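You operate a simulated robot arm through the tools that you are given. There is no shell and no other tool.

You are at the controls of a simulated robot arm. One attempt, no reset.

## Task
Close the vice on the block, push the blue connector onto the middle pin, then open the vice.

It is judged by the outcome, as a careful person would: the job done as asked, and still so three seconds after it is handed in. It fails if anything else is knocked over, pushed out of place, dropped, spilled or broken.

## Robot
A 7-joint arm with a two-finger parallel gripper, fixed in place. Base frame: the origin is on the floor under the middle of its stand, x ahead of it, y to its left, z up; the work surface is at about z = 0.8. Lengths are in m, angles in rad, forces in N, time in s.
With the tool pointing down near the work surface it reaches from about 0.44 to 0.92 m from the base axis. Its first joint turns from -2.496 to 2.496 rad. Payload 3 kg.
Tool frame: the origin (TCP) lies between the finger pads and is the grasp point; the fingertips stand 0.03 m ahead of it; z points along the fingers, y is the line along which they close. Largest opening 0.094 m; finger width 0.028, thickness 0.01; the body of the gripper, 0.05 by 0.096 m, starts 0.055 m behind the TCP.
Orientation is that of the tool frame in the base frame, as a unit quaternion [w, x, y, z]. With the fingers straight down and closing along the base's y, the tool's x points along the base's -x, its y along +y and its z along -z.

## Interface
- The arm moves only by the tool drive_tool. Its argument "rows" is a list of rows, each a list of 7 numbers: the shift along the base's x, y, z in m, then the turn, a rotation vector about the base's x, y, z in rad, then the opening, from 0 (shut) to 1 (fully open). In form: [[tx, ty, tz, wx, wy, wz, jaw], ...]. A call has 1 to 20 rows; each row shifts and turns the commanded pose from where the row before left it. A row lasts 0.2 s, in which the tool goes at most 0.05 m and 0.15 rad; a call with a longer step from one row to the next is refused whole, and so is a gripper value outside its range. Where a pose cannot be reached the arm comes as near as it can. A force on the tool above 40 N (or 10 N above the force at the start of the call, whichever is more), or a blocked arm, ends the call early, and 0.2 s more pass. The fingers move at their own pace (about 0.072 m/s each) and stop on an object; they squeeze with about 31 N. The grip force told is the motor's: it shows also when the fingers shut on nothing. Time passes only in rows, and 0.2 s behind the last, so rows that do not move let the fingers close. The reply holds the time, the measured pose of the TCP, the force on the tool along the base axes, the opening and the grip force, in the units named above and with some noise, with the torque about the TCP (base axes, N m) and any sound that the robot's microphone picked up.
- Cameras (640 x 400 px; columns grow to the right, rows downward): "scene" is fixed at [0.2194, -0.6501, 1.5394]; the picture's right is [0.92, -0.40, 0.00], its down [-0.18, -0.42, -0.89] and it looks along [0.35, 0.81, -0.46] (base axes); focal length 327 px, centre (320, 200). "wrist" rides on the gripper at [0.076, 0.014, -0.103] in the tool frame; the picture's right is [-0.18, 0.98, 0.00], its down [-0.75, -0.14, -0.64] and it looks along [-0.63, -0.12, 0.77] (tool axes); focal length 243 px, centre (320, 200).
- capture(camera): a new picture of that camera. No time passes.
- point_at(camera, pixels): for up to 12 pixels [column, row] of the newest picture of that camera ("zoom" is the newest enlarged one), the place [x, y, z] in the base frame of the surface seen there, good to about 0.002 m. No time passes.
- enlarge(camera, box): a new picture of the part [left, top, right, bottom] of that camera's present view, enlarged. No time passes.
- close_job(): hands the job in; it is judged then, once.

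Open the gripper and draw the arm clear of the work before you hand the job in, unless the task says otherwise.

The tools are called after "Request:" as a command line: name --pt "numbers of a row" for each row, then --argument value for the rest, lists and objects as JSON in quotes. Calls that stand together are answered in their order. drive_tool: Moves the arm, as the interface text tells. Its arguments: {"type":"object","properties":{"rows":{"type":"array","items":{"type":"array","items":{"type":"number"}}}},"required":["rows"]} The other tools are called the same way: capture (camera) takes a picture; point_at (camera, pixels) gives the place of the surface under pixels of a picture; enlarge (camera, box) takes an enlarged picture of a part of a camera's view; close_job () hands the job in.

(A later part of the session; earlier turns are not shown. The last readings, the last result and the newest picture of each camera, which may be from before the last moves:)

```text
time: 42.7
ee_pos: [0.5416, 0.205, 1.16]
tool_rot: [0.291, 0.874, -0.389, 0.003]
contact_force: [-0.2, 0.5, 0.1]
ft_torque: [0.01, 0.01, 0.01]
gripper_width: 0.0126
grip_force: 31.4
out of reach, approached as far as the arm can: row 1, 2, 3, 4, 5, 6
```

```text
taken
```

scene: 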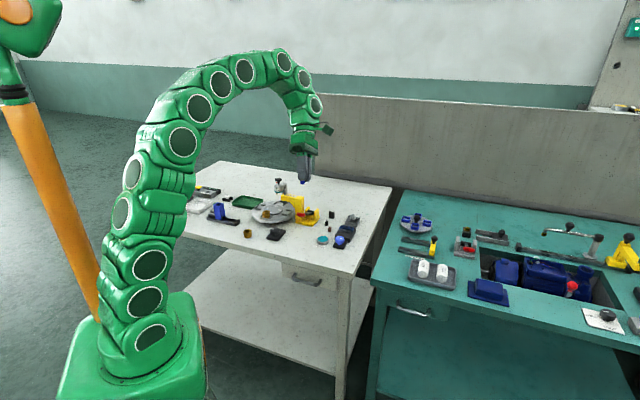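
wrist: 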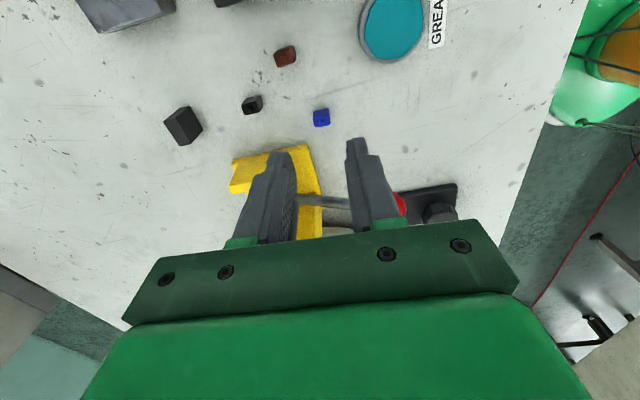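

The arm is at its reach limit in this direction. I bring the command back and move the hand closer to the base, where tilting should be feasible.

Request:
drive_tool --pt "-0.02 -0.02 -0.04 0 0 0 0" --pt "-0.02 -0.02 -0.04 0 0 0 0" --pt "-0.02 -0.025 -0.035 0 0 0 0" --pt "-0.02 -0.025 -0.035 0 0 0 0" --pt "-0.02 -0.03 -0.03 0 0 0 0" --pt "-0.02 -0.03 0 0 0 0 0" --pt "-0.02 -0.03 0 0 0 0 0"

Request:
capture --camera "scene"

```text
time: 44.3
ee_pos: [0.4002, 0.024, 0.9793]
tool_rot: [0.289, 0.875, -0.389, 0.002]
contact_force: [0.0, -0.7, -0.5]
ft_torque: [0.02, 0.01, 0.03]
gripper_width: 0.0126
grip_force: 31.4
```

```text
taken
```

scene: 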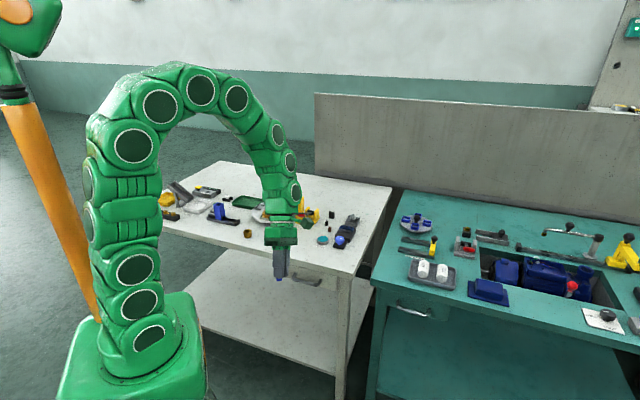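

The command follows the reached pose. Here near (0.40, 0.02, 0.98) I raise and tilt further.

Request:
drive_tool --pt "0 0 0.045 -0.1 0.043 0 0" --pt "0 0 0.045 -0.1 0.043 0 0" --pt "0 0 0.045 -0.1 0.043 0 0" --pt "0 0 0.045 -0.1 0.043 0 0" --pt "0 0 0.045 -0.1 0.043 0 0"

Request:
capture --camera "scene"

```text
time: 45.5
ee_pos: [0.4013, 0.0264, 1.2039]
tool_rot: [0.536, 0.771, -0.343, 0.005]
contact_force: [1.3, 0.5, 0.1]
ft_torque: [0.02, -0.01, -0.02]
gripper_width: 0.0128
grip_force: 31.5
```

```text
taken
```

scene: 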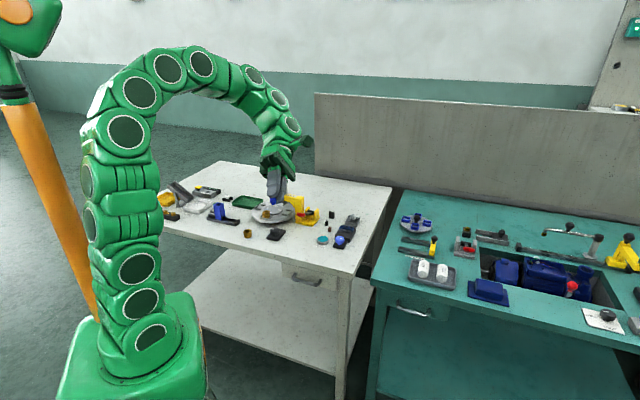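

Now tilted ~65° at (0.40, 0.03, 1.20). I zoom on the held connector at about (272,200).

Request:
enlarge --camera "scene" --box '[258, 183, 290, 210]'

```text
14.81 times, centred on (274, 196) of scene
```

zoom: 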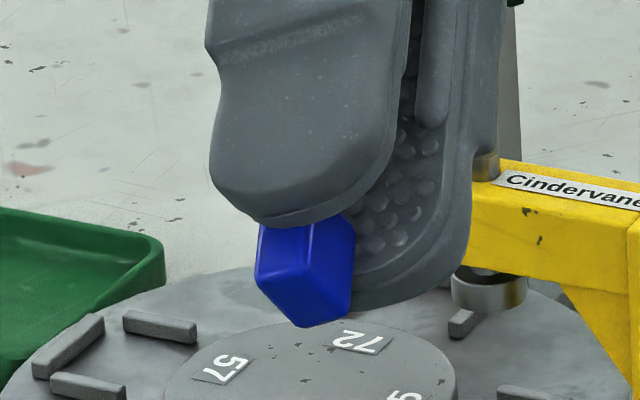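

The underside is starting to show, no slot visible so far. I tilt a bit more for a more face-on view.

Request:
drive_tool --pt "0 0 0.02 -0.1 0.043 0 0" --pt "0 0 0.02 -0.1 0.043 0 0" --pt "0 0 0.02 -0.1 0.043 0 0" --pt "0 0 0.02 -0.1 0.043 0 0"

Request:
enlarge --camera "scene" --box '[250, 165, 300, 215]'

```text
time: 46.5
ee_pos: [0.4109, 0.0165, 1.2459]
tool_rot: [0.667, 0.682, -0.299, 0.013]
contact_force: [-0.1, -0.2, -1.0]
ft_torque: [-0.01, 0.0, -0.01]
gripper_width: 0.0129
grip_force: 31.1
out of reach, approached as far as the arm can: row 2, 3, 4
```

```text
8.00 times, centred on (275, 190) of scene
```

zoom: 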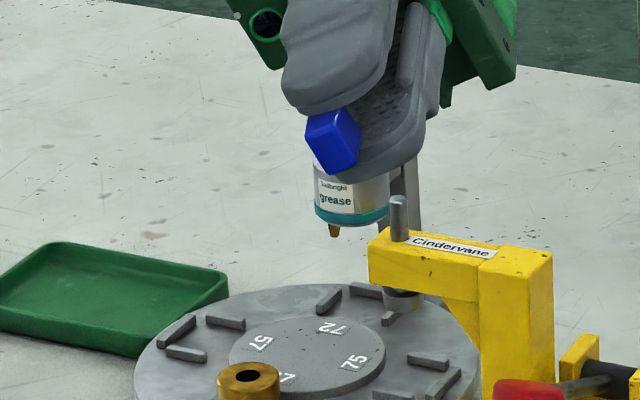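

Request:
enlarge --camera "scene" --box '[284, 174, 300, 190]'

```text
16.00 times, centred on (292, 182) of scene
```

zoom: 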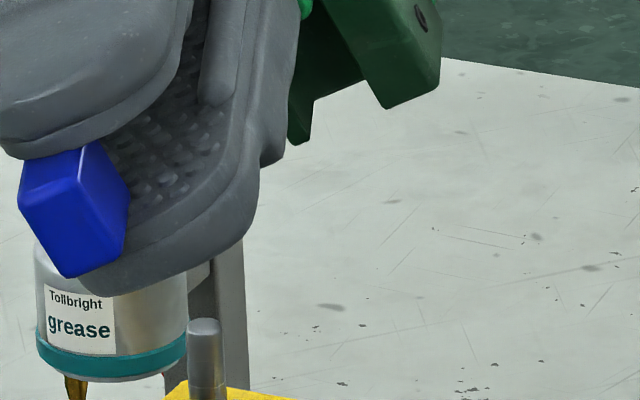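

The underside shows no visible slot, so the visual gives no orientation hint; the blades lie along the row, so I'll start with the natural fit: connector's long side along the blade's wide side. I undo the tilt first.

Request:
drive_tool --pt "0 0 -0.01 0.135 -0.058 0 0" --pt "0 0 -0.01 0.135 -0.058 0 0" --pt "0 0 -0.01 0.135 -0.058 0 0" --pt "0 0 -0.01 0.135 -0.058 0 0" --pt "0 0 -0.01 0.135 -0.058 0 0" --pt "0 0 -0.01 0.135 -0.058 0 0" --pt "0 0 -0.01 0.135 -0.058 0 0" --pt "0 0 -0.01 0.135 -0.058 0 0" --pt "0 0 -0.01 0.135 -0.058 0 0" --pt "0 0 0 0.125 -0.054 0 0"

Request:
capture --camera "wrist"

```text
time: 48.7
ee_pos: [0.4089, 0.0169, 1.1554]
tool_rot: [-0.001, 0.914, -0.405, 0.006]
contact_force: [-1.0, 0.3, -0.2]
ft_torque: [0.0, 0.0, -0.02]
gripper_width: 0.0126
grip_force: 31.0
```

```text
taken
```

wrist: 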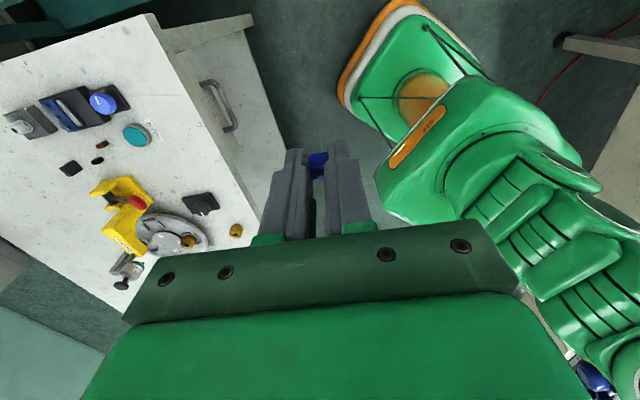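

Orientation restored. I correct the small residual tilt, then travel to above the vice while turning to yaw ≈45° (connector's long side along the pin row).

Request:
drive_tool --pt "0.0296 0.0259 -0.012 0.003 0.0118 -0.1384 0" --pt "0.0296 0.0259 -0.014 0 0 -0.1384 0" --pt "0.0296 0.0259 -0.014 0 0 -0.1384 0" --pt "0.0296 0.0259 -0.014 0 0 -0.1384 0" --pt "0.0296 0.0259 -0.014 0 0 -0.1384 0" --pt "0.0296 0.0259 -0.014 0 0 -0.1384 0" --pt "0.0296 0.0259 -0.014 0 0 -0.1384 0" --pt "0.0296 0.0259 -0.014 0 0 -0.1384 0" --pt "0.0296 0.0259 -0.014 0 0 -0.1384 0" --pt "0.0296 0.0259 -0.014 0 0 -0.1384 0" --pt "0.0296 0.0259 -0.014 0 0 -0.1384 0"

Request:
capture --camera "wrist"

Request:
enlarge --camera "scene" --box '[310, 160, 380, 250]'

```text
time: 51.1
ee_pos: [0.7351, 0.3031, 1.0029]
tool_rot: [0.0, -0.38, 0.925, 0.001]
contact_force: [0.8, 0.0, -0.4]
ft_torque: [0.0, -0.01, 0.03]
gripper_width: 0.0126
grip_force: 31.4
```

```text
taken
```

wrist: 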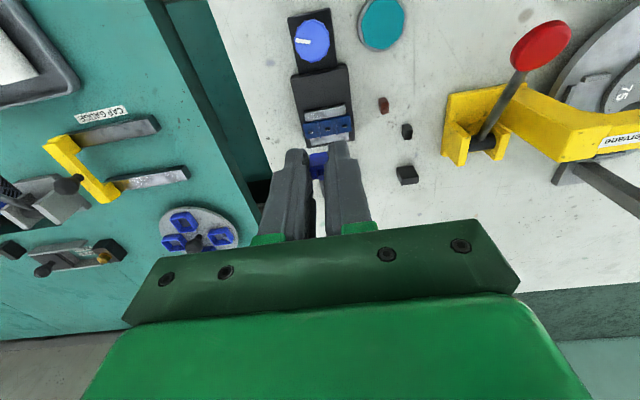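

```text
4.44 times, centred on (345, 205) of scene
```

zoom: 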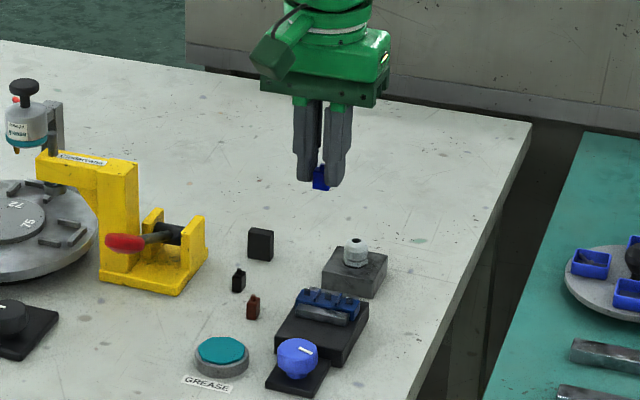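

Yaw is 44.7°. I move to above the middle pin with the connector's underside ~15 mm above the pin tips (TCP z≈0.894).

Request:
drive_tool --pt "0.008 0.008 -0.03 0 0 0 0" --pt "0.008 0.008 -0.03 0 0 0 0" --pt "0.008 0.008 -0.03 0 0 0 0" --pt "0 0 -0.018 0 0 0.005 0"

Request:
capture --camera "wrist"

Request:
enlarge --camera "wrist" --box '[270, 110, 370, 200]'

Request:
enlarge --camera "scene" --box '[330, 205, 366, 241]'

```text
time: 52.1
ee_pos: [0.7575, 0.3262, 0.8957]
tool_rot: [0.0, -0.383, 0.924, 0.0]
contact_force: [-0.4, 0.9, -0.2]
ft_torque: [0.01, 0.0, -0.03]
gripper_width: 0.0127
grip_force: 31.0
```

```text
taken
```

wrist: 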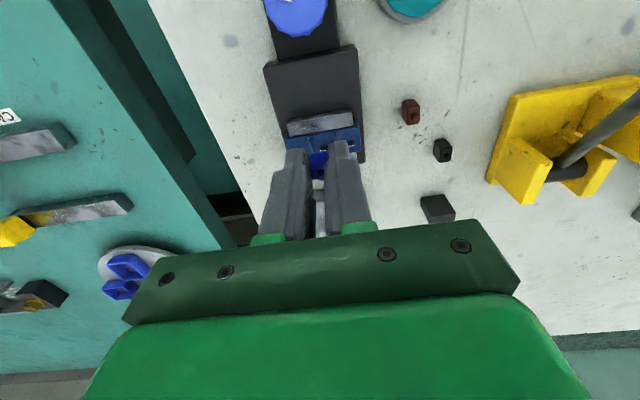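

```text
4.44 times, centred on (320, 155) of wrist
```

zoom: 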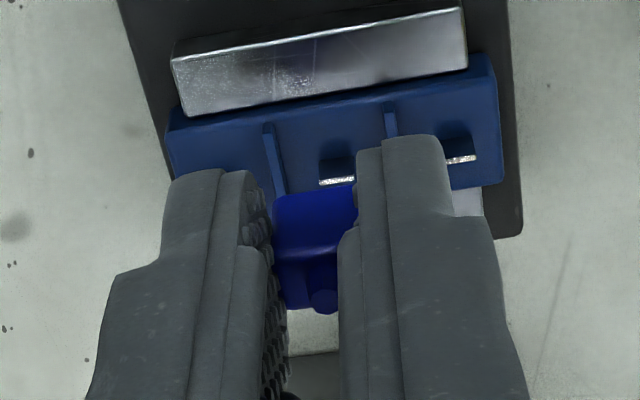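

```text
11.11 times, centred on (348, 223) of scene
```

zoom: 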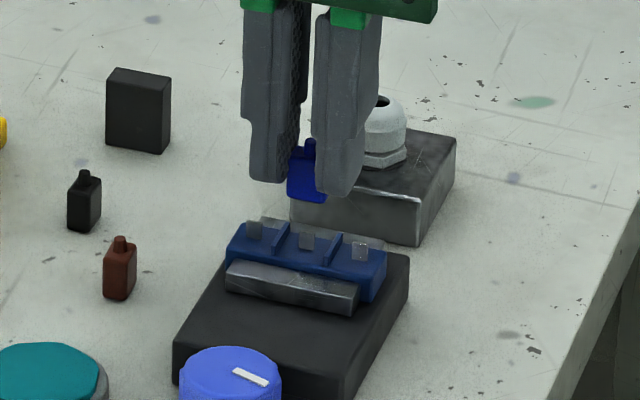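

The middle pin tip is visible at zoom (337,180), just ahead of the connector's lower edge (275–357, ~192). I measure both in the same picture to get the relative offset.

Request:
enlarge --camera "wrist" --box '[300, 135, 350, 185]'

```text
8.00 times, centred on (325, 160) of wrist
```

zoom: 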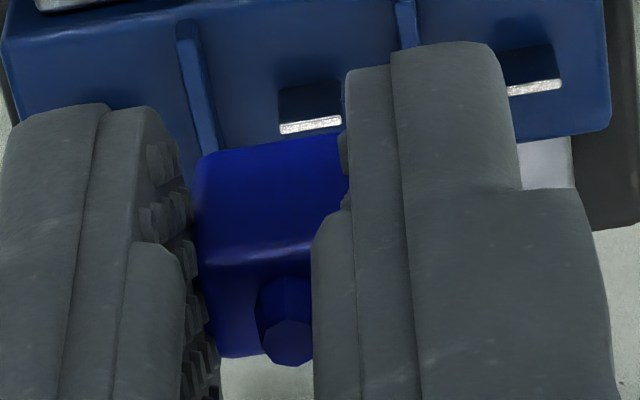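

Yaw matches (both edges slope ≈−9.5°). I query points on the connector's front face just above its lower edge and on the pin tip.

Request:
point_at --camera "zoom" --pixels '[[205, 165], [240, 160], [273, 154], [310, 148], [335, 143], [285, 131], [310, 127], [336, 122], [288, 345], [280, 255], [530, 88], [250, 120]]'

```text
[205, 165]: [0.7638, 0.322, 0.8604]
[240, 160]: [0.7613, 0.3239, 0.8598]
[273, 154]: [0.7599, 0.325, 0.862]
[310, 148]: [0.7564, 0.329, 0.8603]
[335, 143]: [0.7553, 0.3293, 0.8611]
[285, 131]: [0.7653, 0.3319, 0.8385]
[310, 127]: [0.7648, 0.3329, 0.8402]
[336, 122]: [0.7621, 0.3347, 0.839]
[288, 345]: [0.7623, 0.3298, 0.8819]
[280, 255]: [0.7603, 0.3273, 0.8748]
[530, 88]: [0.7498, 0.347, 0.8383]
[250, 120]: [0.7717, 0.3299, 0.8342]
```

Relative to the connector's centre, the pin is ≈3.8 mm further across (+x,+y) and ≈1.6 mm along the row. I apply that shift and lower 7 mm, then re-measure.

Request:
drive_tool --pt "0.0008 0.0019 -0.003 0 0 0 0" --pt "0.0008 0.0019 -0.004 0 0 0 0" --pt "0 0 0 0 0 0 0"

Request:
enlarge --camera "wrist" --box '[300, 130, 350, 180]'

Request:
enlarge --camera "scene" --box '[336, 212, 362, 238]'

```text
time: 52.9
ee_pos: [0.7604, 0.329, 0.8886]
tool_rot: [-0.001, -0.384, 0.923, 0.001]
contact_force: [0.0, -0.2, -0.1]
ft_torque: [-0.03, -0.01, -0.01]
gripper_width: 0.0127
grip_force: 30.9
```

```text
8.00 times, centred on (325, 155) of wrist
```

zoom: 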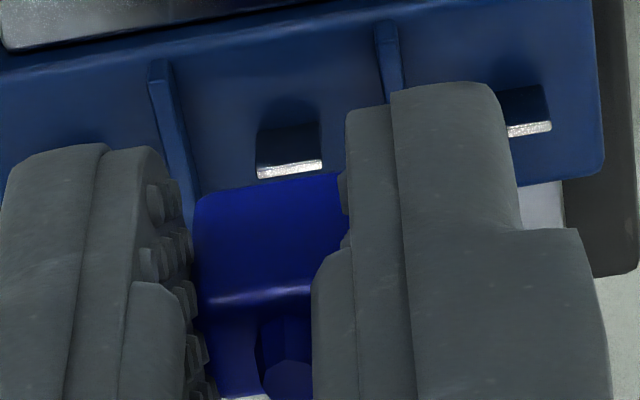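

```text
15.38 times, centred on (349, 225) of scene
```

zoom: 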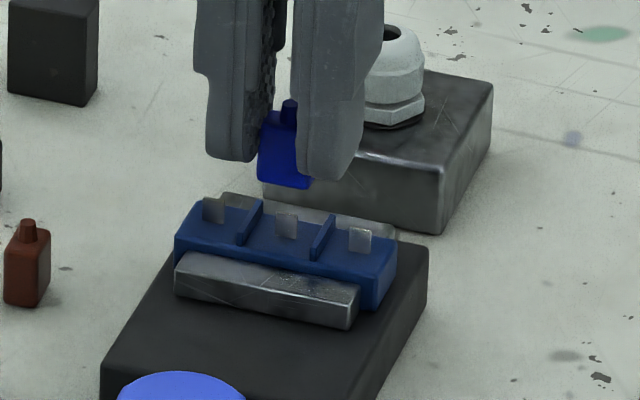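

Now nearly aligned: the pin is only ~0.6 mm off along the row, and across about zero. I apply that and lower 5 mm more for a closer check.

Request:
drive_tool --pt "-0.0004 0.0004 -0.003 0 0 0 0" --pt "0 0 -0.002 0 0 0 0" --pt "0 0 0 0 0 0 0"

Request:
enlarge --camera "wrist" --box '[300, 130, 350, 180]'

Request:
enlarge --camera "scene" --box '[340, 215, 358, 233]'

```text
time: 53.7
ee_pos: [0.7596, 0.3306, 0.8824]
tool_rot: [-0.002, -0.383, 0.924, 0.0]
contact_force: [0.1, 0.5, 0.6]
ft_torque: [-0.03, 0.03, -0.04]
gripper_width: 0.0126
grip_force: 31.0
```

```text
8.00 times, centred on (325, 155) of wrist
```

zoom: 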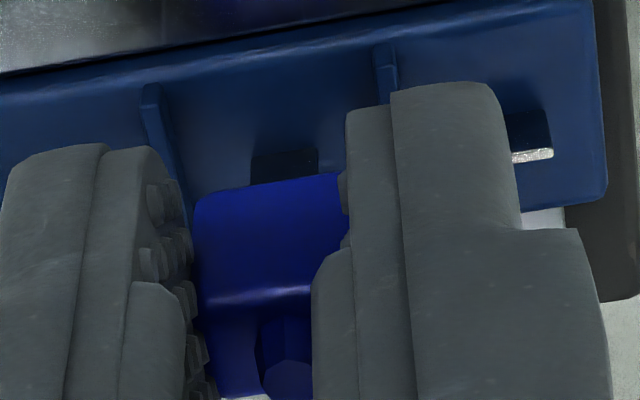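

```text
16.00 times, centred on (349, 224) of scene
```

zoom: 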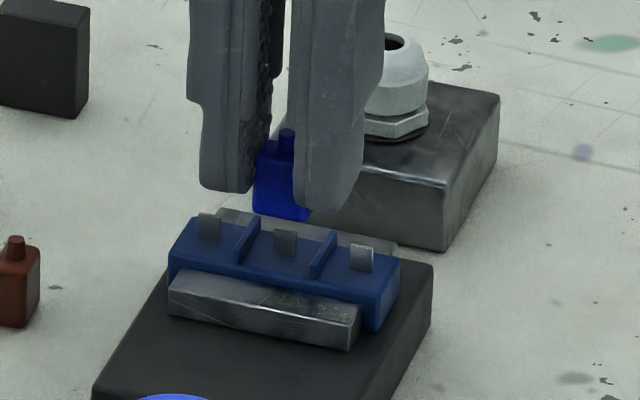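

Aligned as far as both views tell (pin just under the connector, sides parallel). I lower in 1 mm steps to find first contact.

Request:
drive_tool --pt "0 0 -0.0015 0 0 0 0" --pt "0 0 -0.0015 0 0 0 0" --pt "0 0 -0.001 0 0 0 0"

Request:
enlarge --camera "wrist" --box '[300, 130, 350, 180]'

Request:
enlarge --camera "scene" --box '[340, 215, 358, 233]'

```text
time: 54.5
ee_pos: [0.7605, 0.3294, 0.8793]
tool_rot: [-0.001, -0.384, 0.924, 0.0]
contact_force: [-0.3, -0.4, -0.5]
ft_torque: [-0.02, 0.0, 0.01]
gripper_width: 0.0125
grip_force: 30.6
```

```text
8.00 times, centred on (325, 155) of wrist
```

zoom: 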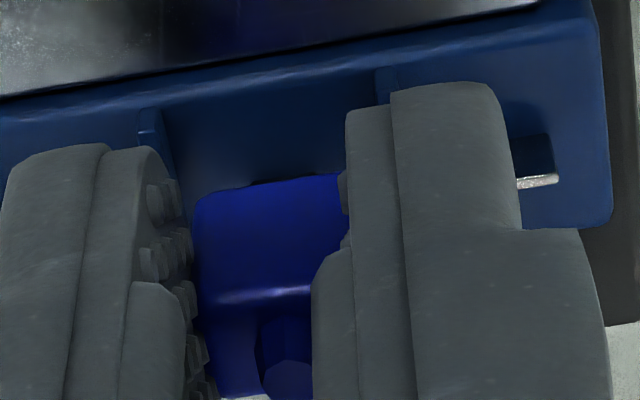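

```text
16.00 times, centred on (349, 224) of scene
```

zoom: 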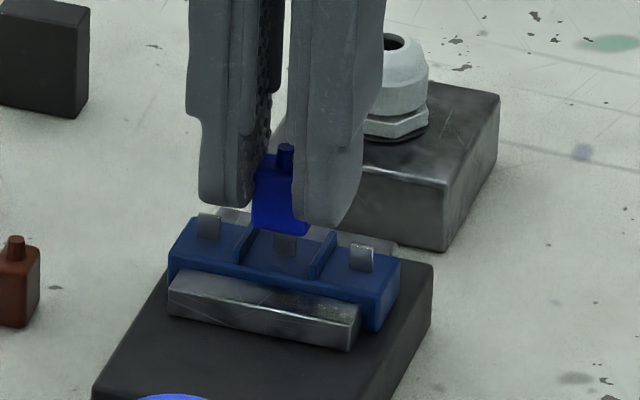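

Still no contact at TCP z=0.8793. Continue down in fine steps.

Request:
drive_tool --pt "0.0002 -0.0002 -0.001 0 0 0 0" --pt "0 0 -0.001 0 0 0 0" --pt "0 0 -0.001 0 0 0 0"

Request:
enlarge --camera "scene" --box '[340, 215, 358, 233]'

```text
time: 55.3
ee_pos: [0.7607, 0.3292, 0.8749]
tool_rot: [-0.001, -0.384, 0.924, 0.0]
contact_force: [0.1, 0.2, -0.5]
ft_torque: [0.0, 0.01, 0.0]
gripper_width: 0.0127
grip_force: 30.7
```

```text
16.00 times, centred on (349, 224) of scene
```

zoom: 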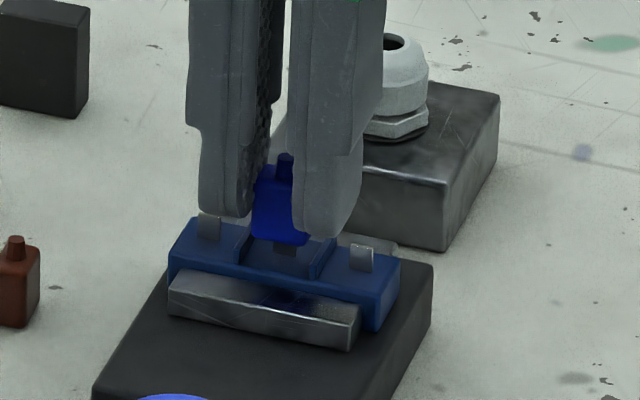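

No force yet although the underside should be at about pin-tip level or below. Continue down gently.

Request:
drive_tool --pt "0 0 -0.001 0 0 0 0" --pt "0 0 -0.001 0 0 0 0" --pt "0 0 -0.0005 0 0 0 0"

Request:
enlarge --camera "scene" --box '[340, 215, 358, 233]'

Request:
enlarge --camera "wrist" --box '[290, 120, 360, 190]'

```text
time: 56.1
ee_pos: [0.7595, 0.3307, 0.8728]
tool_rot: [-0.001, -0.384, 0.924, 0.0]
contact_force: [-0.4, 0.3, -0.8]
ft_torque: [-0.02, 0.0, 0.0]
gripper_width: 0.0126
grip_force: 30.8
```

```text
16.00 times, centred on (349, 224) of scene
```

zoom: 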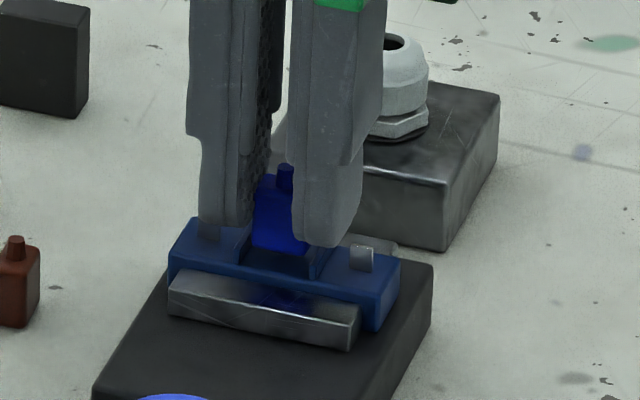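

```text
5.71 times, centred on (325, 155) of wrist
```

zoom: 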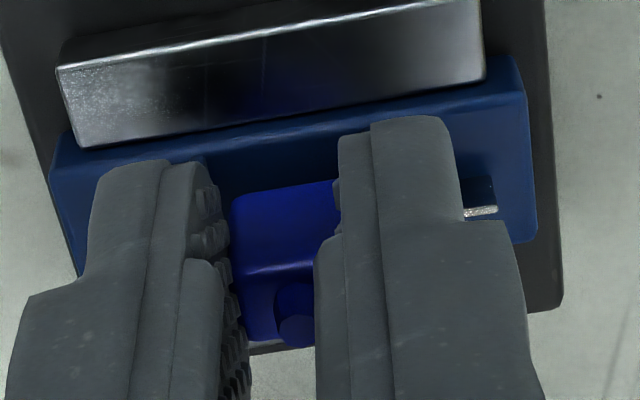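

Connector bottom is now inside the bay and still no resistance. Continue down in 1 mm steps, watching for seating force or a click.

Request:
drive_tool --pt "0 0 -0.001 0 0 0 0" --pt "0 0 -0.001 0 0 0 0" --pt "0 0 -0.001 0 0 0 0"

Request:
enlarge --camera "scene" --box '[340, 215, 358, 233]'

Request:
enlarge --camera "wrist" --box '[290, 120, 360, 190]'

```text
time: 56.9
ee_pos: [0.7605, 0.3302, 0.8703]
tool_rot: [-0.001, -0.385, 0.923, 0.0]
contact_force: [-0.1, -0.3, 1.8]
ft_torque: [0.0, 0.01, -0.04]
gripper_width: 0.0127
grip_force: 30.8
```

```text
16.00 times, centred on (349, 224) of scene
```

zoom: 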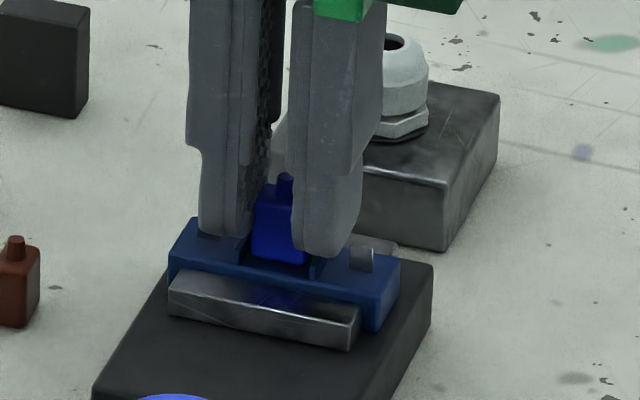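

```text
5.71 times, centred on (325, 155) of wrist
```

zoom: 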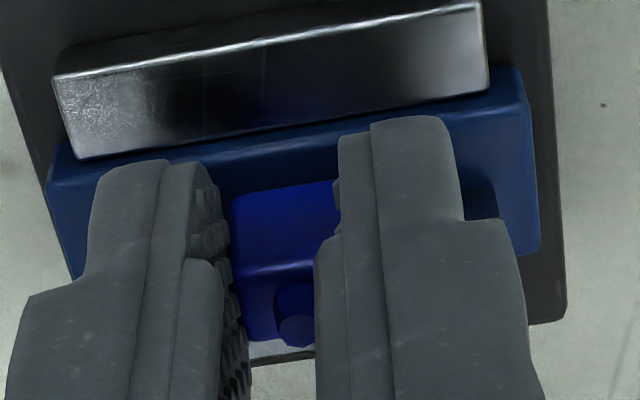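

A first small upward force (1.8 N) appears at TCP z=0.8703. Push on in 1 mm steps.

Request:
drive_tool --pt "0 0 -0.001 0 0 0 0" --pt "0 0 -0.001 0 0 0 0"

Request:
enlarge --camera "scene" --box '[340, 215, 358, 233]'

```text
time: 57.5
ee_pos: [0.7607, 0.3301, 0.8698]
tool_rot: [0.0, -0.383, 0.924, 0.001]
contact_force: [0.2, -1.2, 17.3]
ft_torque: [0.03, -0.02, -0.01]
gripper_width: 0.0128
grip_force: 31.4
```

```text
16.00 times, centred on (349, 224) of scene
```

zoom: 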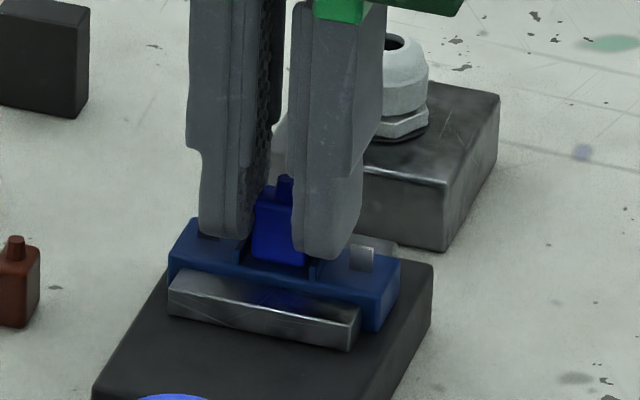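

Resistance of 17 N now. I push another 1 mm to see whether it gives way/clicks, staying under the 40 N limit.

Request:
drive_tool --pt "0 0 -0.0007 0 0 0 0" --pt "0 0 0 0 0 0 0"

Request:
enlarge --camera "scene" --box '[340, 215, 358, 233]'

Request:
enlarge --camera "wrist" --box '[290, 120, 360, 190]'

```text
time: 58.1
ee_pos: [0.7609, 0.3299, 0.8689]
tool_rot: [0.001, -0.384, 0.923, 0.001]
contact_force: [1.5, 1.9, 29.6]
ft_torque: [0.1, -0.18, 0.01]
gripper_width: 0.0128
grip_force: 30.7
```

```text
16.00 times, centred on (349, 224) of scene
```

zoom: 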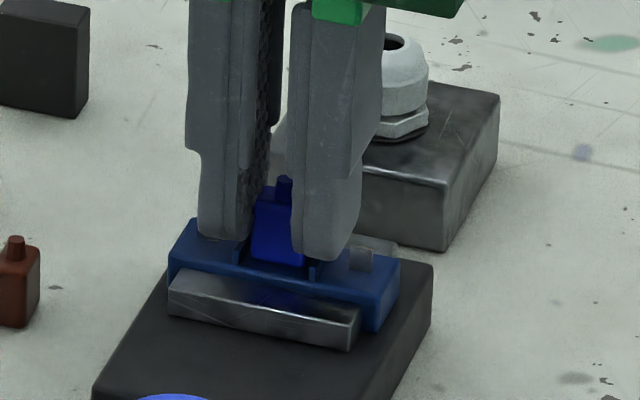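

```text
5.71 times, centred on (325, 155) of wrist
```

zoom: 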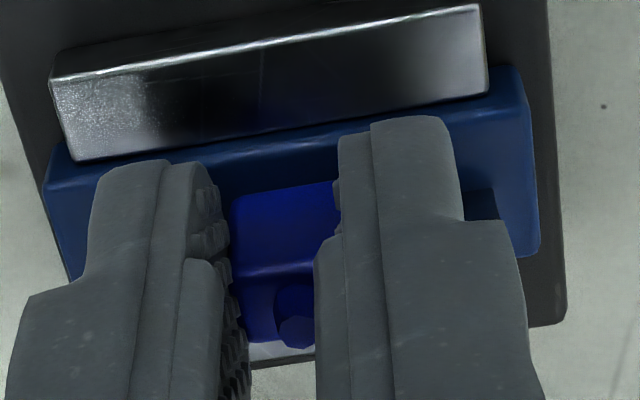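

29.6 N with no click yet. I measure heights on the connector to see how far it is seated versus the bay floor.

Request:
point_at --camera "zoom" --pixels '[[297, 330], [262, 290], [280, 235], [300, 200], [250, 175], [210, 150], [300, 140], [520, 150], [500, 205], [290, 345]]'

Request:
enlarge --camera "scene" --box '[343, 218, 355, 230]'

```text
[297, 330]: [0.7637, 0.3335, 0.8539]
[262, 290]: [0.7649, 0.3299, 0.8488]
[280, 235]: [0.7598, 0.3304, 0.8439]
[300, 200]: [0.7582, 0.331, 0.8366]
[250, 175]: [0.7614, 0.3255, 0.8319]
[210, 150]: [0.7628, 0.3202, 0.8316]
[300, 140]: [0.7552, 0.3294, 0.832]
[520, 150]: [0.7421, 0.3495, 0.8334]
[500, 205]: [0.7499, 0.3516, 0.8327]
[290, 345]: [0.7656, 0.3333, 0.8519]
```

```text
16.00 times, centred on (349, 224) of scene
```

zoom: 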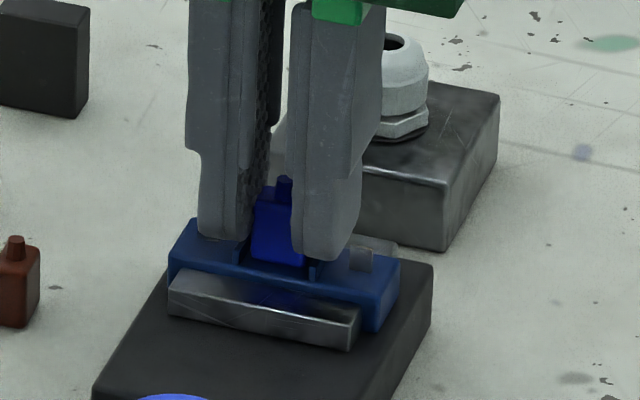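

Body top 0.8488 and nub 0.8539 put the connector's underside at ≈0.832, i.e. fully down on the bay floor over the pin. I relax most of the push force before releasing.

Request:
drive_tool --pt "0 0 0.0006 0 0 0 0" --pt "0 0 0.0005 0 0 0 0"

```text
time: 58.7
ee_pos: [0.7606, 0.3302, 0.8703]
tool_rot: [-0.001, -0.384, 0.923, 0.0]
contact_force: [2.6, 1.6, 22.9]
ft_torque: [0.12, -0.17, 0.04]
gripper_width: 0.0127
grip_force: 31.0
```

Still 23 N; relax a little more, then open just slightly (≈0.6 mm per finger) to free the connector without touching the neighbouring pins.

Request:
drive_tool --pt "0 0 0.0006 0 0 0 0" --pt "0 0 0.0003 0 0 0 0"

```text
time: 59.3
ee_pos: [0.7605, 0.3304, 0.8707]
tool_rot: [-0.003, -0.383, 0.924, 0.0]
contact_force: [-1.1, -0.3, 10.8]
ft_torque: [0.0, -0.01, 0.0]
gripper_width: 0.0128
grip_force: 30.0
```

Down-force is 11 N. Now the slight opening.

Request:
drive_tool --pt "0 0 0.0004 0 0 0 0.15" --pt "0 0 0 0 0 0 0.15"

Request:
enlarge --camera "wrist" --box '[290, 120, 360, 190]'

Request:
enlarge --camera "scene" --box '[340, 215, 358, 233]'

```text
time: 59.9
ee_pos: [0.7606, 0.3298, 0.8709]
tool_rot: [-0.002, -0.384, 0.923, 0.0]
contact_force: [0.5, -0.6, 0.4]
ft_torque: [-0.03, 0.03, -0.01]
gripper_width: 0.0146
grip_force: 0.4
```

```text
5.71 times, centred on (325, 155) of wrist
```

zoom: 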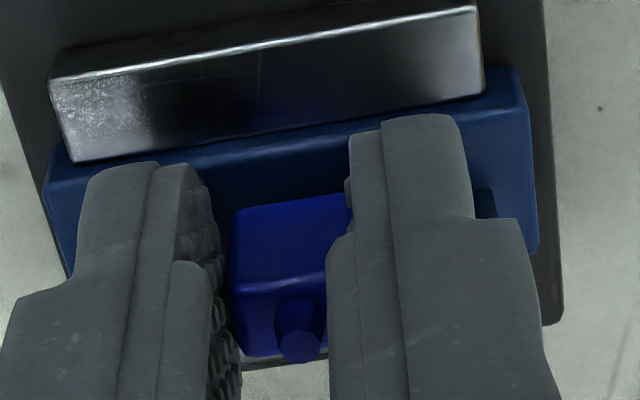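

```text
16.00 times, centred on (349, 224) of scene
```

zoom: 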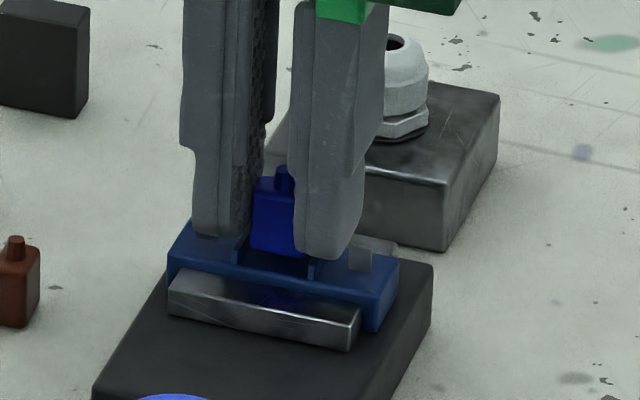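

After release the connector seems to sit higher than before (its lower edge in the wrist view moved from row ~190 to ~205). I measure its height now.

Request:
point_at --camera "scene" --pixels '[[347, 223], [346, 226]]'

Request:
enlarge --camera "wrist" --box '[305, 140, 340, 175]'

Request:
point_at --camera "zoom" --pixels '[[250, 290], [300, 330], [260, 180], [300, 170], [200, 100], [300, 200], [280, 240], [230, 260]]'

```text
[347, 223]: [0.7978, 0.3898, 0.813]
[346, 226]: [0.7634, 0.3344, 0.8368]
```

```text
11.43 times, centred on (322, 158) of wrist
```

zoom: 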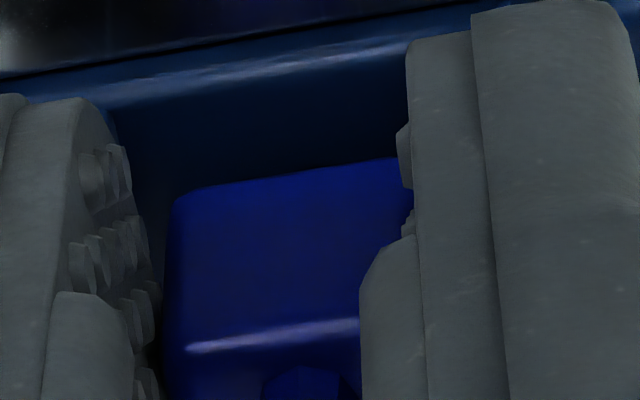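

```text
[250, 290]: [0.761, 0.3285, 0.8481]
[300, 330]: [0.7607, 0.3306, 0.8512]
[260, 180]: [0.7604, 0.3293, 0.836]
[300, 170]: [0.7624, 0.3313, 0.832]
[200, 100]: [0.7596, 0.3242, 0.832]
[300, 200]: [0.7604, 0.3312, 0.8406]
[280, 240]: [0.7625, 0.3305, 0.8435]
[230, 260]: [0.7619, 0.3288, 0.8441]
```

The connector appears to have risen ~3 mm on release. I raise the hand straight up a little, to see how it is actually sitting on the pin.

Request:
drive_tool --pt "0 0 0.002 0 0 0 0.155" --pt "0 0 0.003 0 0 0 0.155" --pt "0 0 0.005 0 0 0 0.155"

Request:
enlarge --camera "wrist" --box '[290, 120, 360, 190]'

Request:
enlarge --camera "scene" --box '[340, 215, 358, 233]'

```text
time: 60.7
ee_pos: [0.759, 0.3313, 0.8801]
tool_rot: [-0.002, -0.384, 0.924, 0.0]
contact_force: [0.8, -0.6, 0.8]
ft_torque: [-0.03, -0.02, 0.0]
gripper_width: 0.015
grip_force: 0.3
```

```text
5.71 times, centred on (325, 155) of wrist
```

zoom: 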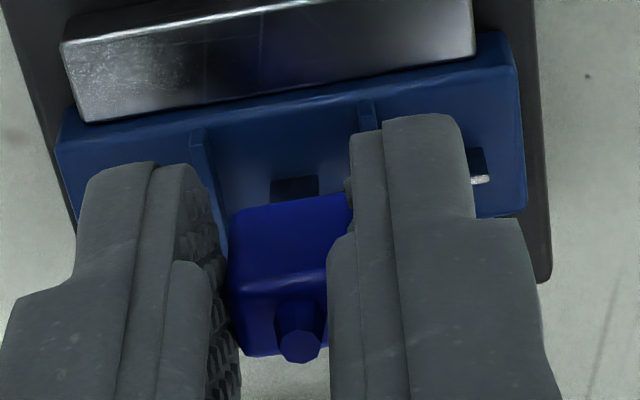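

```text
16.00 times, centred on (349, 224) of scene
```

zoom: 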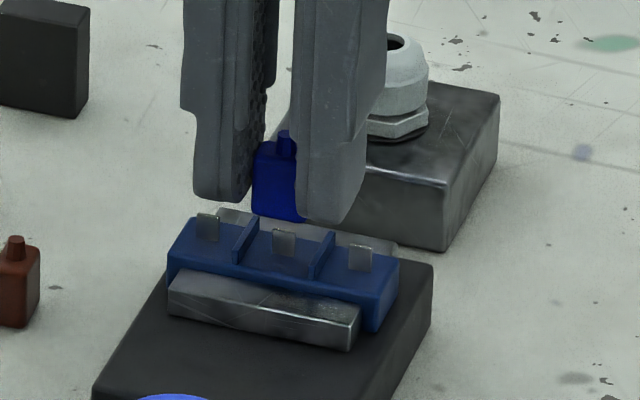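

The connector has come up with the fingers — still caught lightly between the pads at 0.015 opening. I close the gripper again at once to secure it.

Request:
drive_tool --pt "0 0 0 0 0 0 0" --pt "0 0 0 0 0 0 0" --pt "0 0 0 0 0 0 0"

Request:
enlarge --camera "wrist" --box '[290, 120, 360, 190]'

Request:
enlarge --camera "scene" --box '[340, 215, 358, 233]'

```text
time: 61.5
ee_pos: [0.7609, 0.3295, 0.88]
tool_rot: [-0.001, -0.384, 0.923, 0.001]
contact_force: [0.6, -0.2, 0.3]
ft_torque: [-0.04, -0.02, 0.01]
gripper_width: 0.0125
grip_force: 31.3
```

```text
5.71 times, centred on (325, 155) of wrist
```

zoom: 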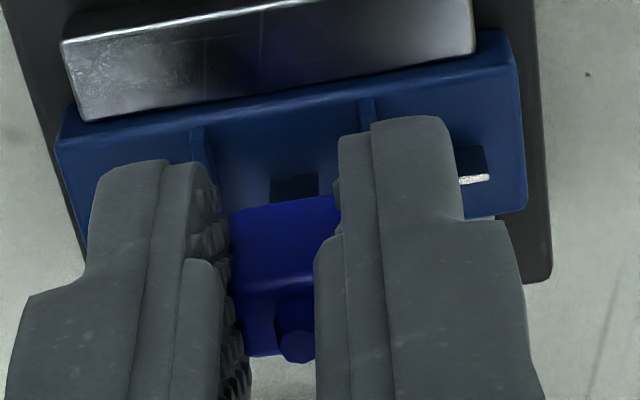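

```text
16.00 times, centred on (349, 224) of scene
```

zoom: 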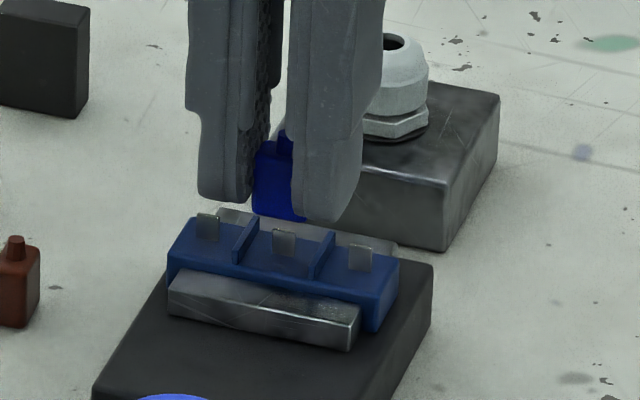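

Secured again (width 0.0125, 31 N). The grip along the row leaves no room to open beside the neighbouring pins, so I'll set the connector down on a clear bit of table near (0.60, 0.27) and re-grip it across its thin sides. First, up and look at that spot.

Request:
drive_tool --pt "0 0 0.03 0 0 0 0" --pt "0 0 0.035 0 0 0 0" --pt "-0.03 -0.012 0.015 0 0 0 0" --pt "-0.04 -0.015 0 0 0 0 0" --pt "-0.04 -0.015 0 0 0 0 0" --pt "-0.04 -0.015 0 0 0 0 0"

Request:
capture --camera "wrist"

Request:
capture --camera "scene"

Request:
enlarge --camera "scene" --box '[260, 200, 370, 290]'

```text
time: 62.9
ee_pos: [0.6091, 0.273, 0.9602]
tool_rot: [-0.001, -0.385, 0.923, 0.001]
contact_force: [-1.2, -0.4, -0.9]
ft_torque: [0.01, 0.01, -0.03]
gripper_width: 0.0126
grip_force: 31.4
```

```text
taken
```

wrist: 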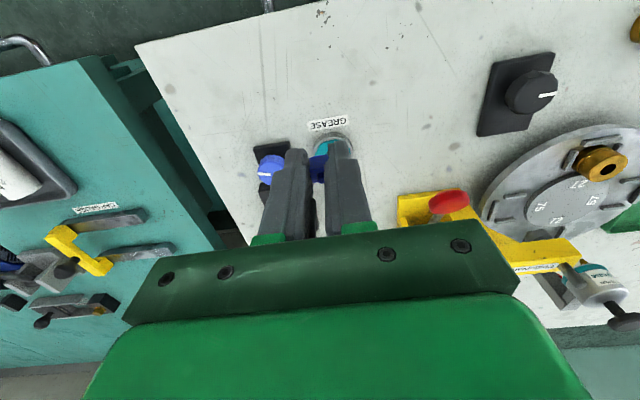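

```text
taken
```

scene: 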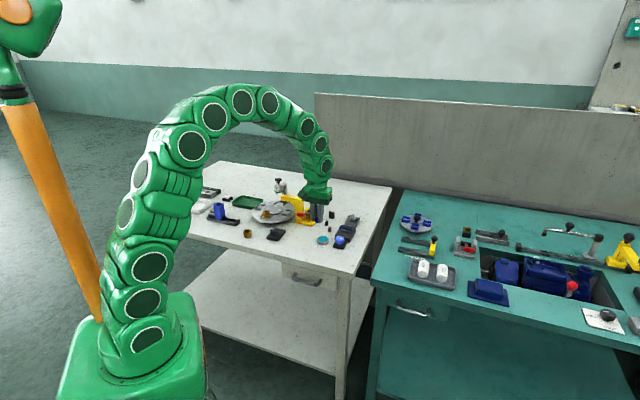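

```text
4.44 times, centred on (315, 245) of scene
```

zoom: 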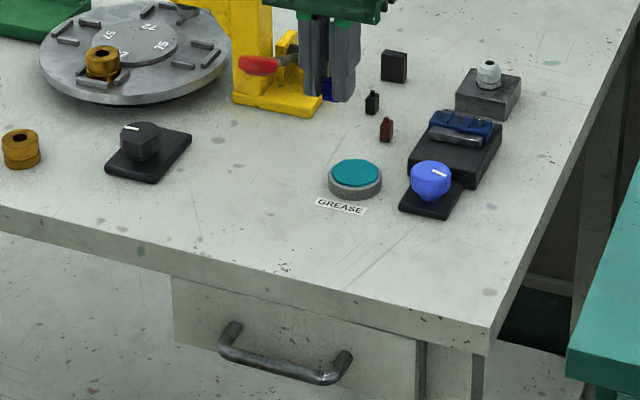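

The area left-front of the grease tin (zoom ≈(260–300,180–240)) is clear. I get coordinates for it.

Request:
point_at --camera "zoom" --pixels '[[260, 190], [270, 220], [300, 240], [250, 160], [340, 250], [320, 190], [190, 150], [160, 180], [316, 204], [365, 213]]'

```text
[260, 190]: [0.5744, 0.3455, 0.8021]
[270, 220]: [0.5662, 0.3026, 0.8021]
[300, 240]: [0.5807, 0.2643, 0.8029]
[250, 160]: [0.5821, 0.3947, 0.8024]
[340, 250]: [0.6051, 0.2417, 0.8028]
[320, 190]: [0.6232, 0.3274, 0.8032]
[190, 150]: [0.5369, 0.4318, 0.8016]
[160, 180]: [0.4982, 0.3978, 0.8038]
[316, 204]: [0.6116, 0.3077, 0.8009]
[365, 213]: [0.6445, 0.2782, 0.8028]
```

Clear table at about (0.585, 0.28), z≈0.802. I move over it and descend to just above the surface.

Request:
drive_tool --pt "-0.013 0.002 -0.025 0 0 0 0" --pt "-0.014 0.002 -0.03 0 0 0 0" --pt "0 0 -0.03 0 0 0 0" --pt "0 0 -0.02 0 0 0 0" --pt "0 0 -0.008 0 0 0 0"

Request:
enlarge --camera "scene" --box '[290, 225, 330, 265]'

Request:
enlarge --camera "wrist" --box '[290, 120, 360, 190]'

```text
time: 64.1
ee_pos: [0.5828, 0.2763, 0.848]
tool_rot: [0.0, -0.384, 0.923, 0.001]
contact_force: [0.0, 0.9, -0.4]
ft_torque: [0.0, -0.02, 0.05]
gripper_width: 0.0126
grip_force: 30.3
```

```text
10.00 times, centred on (310, 245) of scene
```

zoom: 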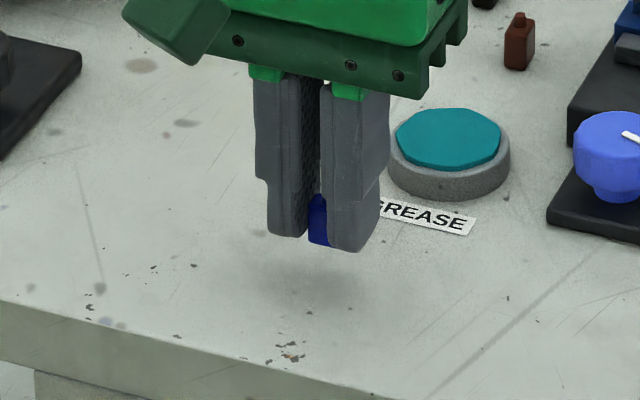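

```text
5.71 times, centred on (325, 155) of wrist
```

zoom: 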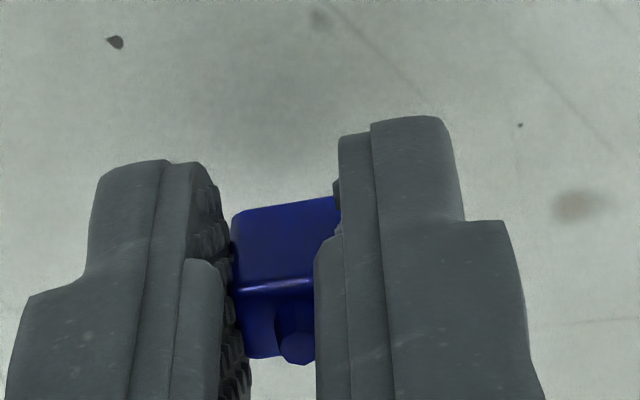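

The connector now sits ~3 mm higher in the grip than before. I lower gently until it touches the table.

Request:
drive_tool --pt "0 0 -0.003 0 0 0 0" --pt "0 0 -0.003 0 0 0 0" --pt "0 0 -0.0015 0 0 0 0" --pt "0 0 -0.001 0 0 0 0"

```text
time: 65.1
ee_pos: [0.5827, 0.2767, 0.8401]
tool_rot: [-0.001, -0.384, 0.923, 0.0]
contact_force: [-0.4, 0.3, 0.0]
ft_torque: [-0.01, 0.03, 0.0]
gripper_width: 0.0125
grip_force: 31.3
```

No contact yet at TCP z=0.840; continue in 0.7–1 mm steps.

Request:
drive_tool --pt "0 0 -0.001 0 0 0 0" --pt "0 0 -0.001 0 0 0 0" --pt "0 0 -0.0007 0 0 0 0"

Request:
enlarge --camera "scene" --box '[300, 235, 325, 260]'

```text
time: 65.9
ee_pos: [0.5828, 0.2765, 0.8365]
tool_rot: [-0.001, -0.384, 0.923, 0.001]
contact_force: [0.2, -0.4, 0.1]
ft_torque: [0.03, -0.03, 0.04]
gripper_width: 0.0129
grip_force: 31.1
```

```text
16.00 times, centred on (312, 248) of scene
```

zoom: 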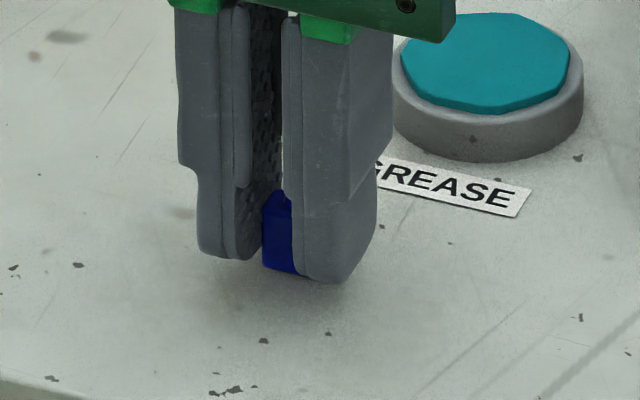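

Very close to the surface (shadow nearly touching). Continue with 0.5 mm steps.

Request:
drive_tool --pt "0 0 -0.0006 0 0 0 0" --pt "0 0 -0.0006 0 0 0 0"

```text
time: 66.5
ee_pos: [0.5835, 0.2754, 0.8364]
tool_rot: [0.0, -0.383, 0.924, 0.0]
contact_force: [-1.7, -1.3, 18.0]
ft_torque: [0.01, 0.0, 0.02]
gripper_width: 0.0129
grip_force: 30.5
```

Touched down (18 N). I back off to relieve nearly all the load before releasing.

Request:
drive_tool --pt "0 0 0.0008 0 0 0 0" --pt "0 0 0 0 0 0 0"

```text
time: 67.1
ee_pos: [0.5824, 0.2763, 0.836]
tool_rot: [-0.001, -0.384, 0.923, 0.0]
contact_force: [1.4, 0.8, 8.1]
ft_torque: [0.05, -0.08, -0.03]
gripper_width: 0.013
grip_force: 30.6
```

Request:
drive_tool --pt "0 0 0.0004 0 0 0 0" --pt "0 0 0 0 0 0 0"

```text
time: 67.7
ee_pos: [0.5836, 0.2761, 0.8368]
tool_rot: [-0.002, -0.385, 0.923, 0.0]
contact_force: [-0.2, 0.1, 0.3]
ft_torque: [0.01, 0.03, 0.0]
gripper_width: 0.0126
grip_force: 31.0
```

Load is now ~0. Open the fingers here (free space around) and check the connector stands.

Request:
drive_tool --pt "0 0 0 0 0 0 0.3" --pt "0 0 0 0 0 0 0.4" --pt "0 0 0 0 0 0 0.4"

Request:
enlarge --camera "scene" --box '[300, 235, 325, 260]'

Request:
enlarge --camera "wrist" --box '[270, 110, 380, 200]'

```text
time: 68.5
ee_pos: [0.5828, 0.2763, 0.8357]
tool_rot: [0.0, -0.384, 0.923, 0.001]
contact_force: [-0.5, -0.4, -0.5]
ft_torque: [-0.02, -0.01, 0.0]
gripper_width: 0.0377
grip_force: 0.1
```

```text
16.00 times, centred on (312, 248) of scene
```

zoom: 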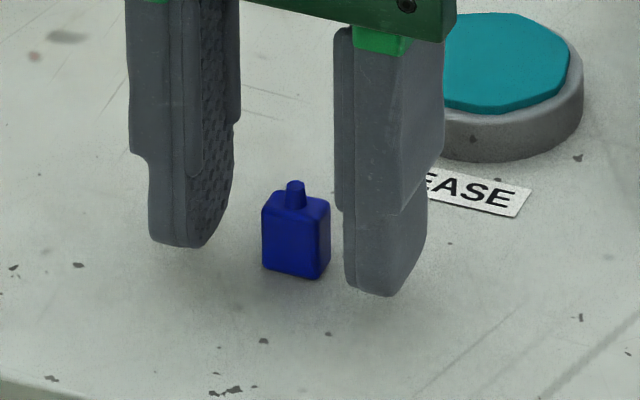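

```text
4.44 times, centred on (325, 155) of wrist
```

zoom: 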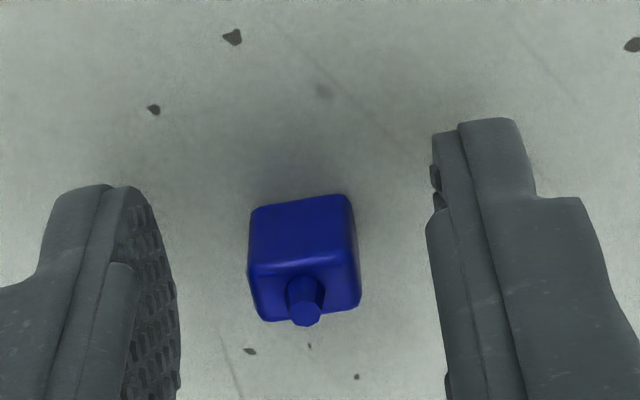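

The connector stands upright and free. I raise the hand and rotate −90° (yaw ≈ −45°) for the new grip across its thin sides.

Request:
drive_tool --pt "0 0 0.02 0 0 0 0.4" --pt "0 0 0.03 0 0 0 0.4" --pt "0 0 0.015 0 0 -0.14 0.4" --pt "0 0 0 0 0 -0.143 0.4" --pt "0 0 0 0 0 -0.143 0.4" --pt "0 0 0 0 0 -0.143 0.4" --pt "0 0 0 0 0 -0.143 0.4" --pt "0 0 0 0 0 -0.143 0.4" --pt "0 0 0 0 0 -0.143 0.4" --pt "0 0 0 0 0 -0.143 0.4" --pt "0 0 0 0 0 -0.143 0.4" --pt "0 0 0 0 0 -0.143 0.4" --pt "0 0 0 0 0 -0.144 0.4"

Request:
capture --camera "wrist"

Request:
enlarge --camera "wrist" --box '[270, 90, 370, 190]'

```text
time: 71.3
ee_pos: [0.5845, 0.2774, 0.9011]
tool_rot: [0.0, 0.383, 0.924, 0.001]
contact_force: [0.0, 0.2, 0.1]
ft_torque: [-0.04, -0.01, 0.04]
gripper_width: 0.0374
grip_force: 0.1
```

```text
taken
```

wrist: 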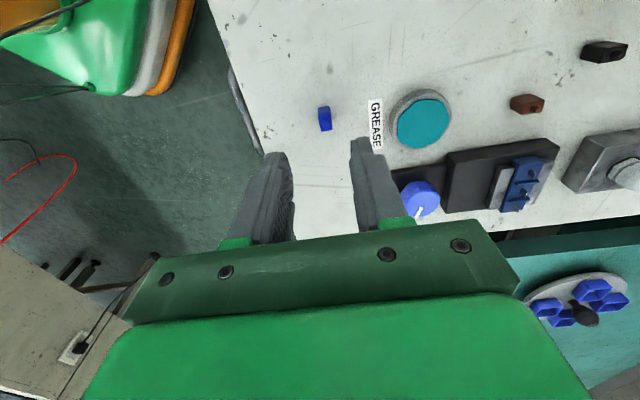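

```text
4.00 times, centred on (320, 140) of wrist
```

zoom: 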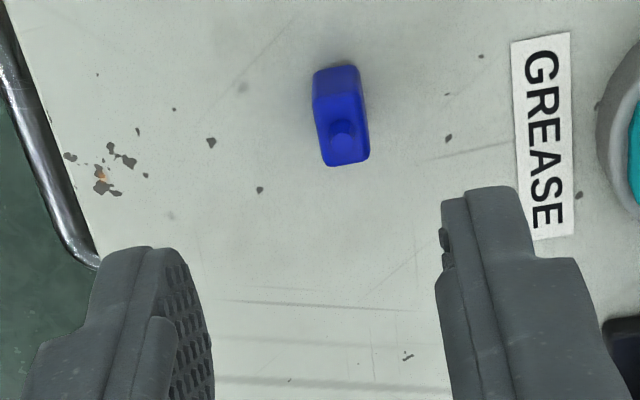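

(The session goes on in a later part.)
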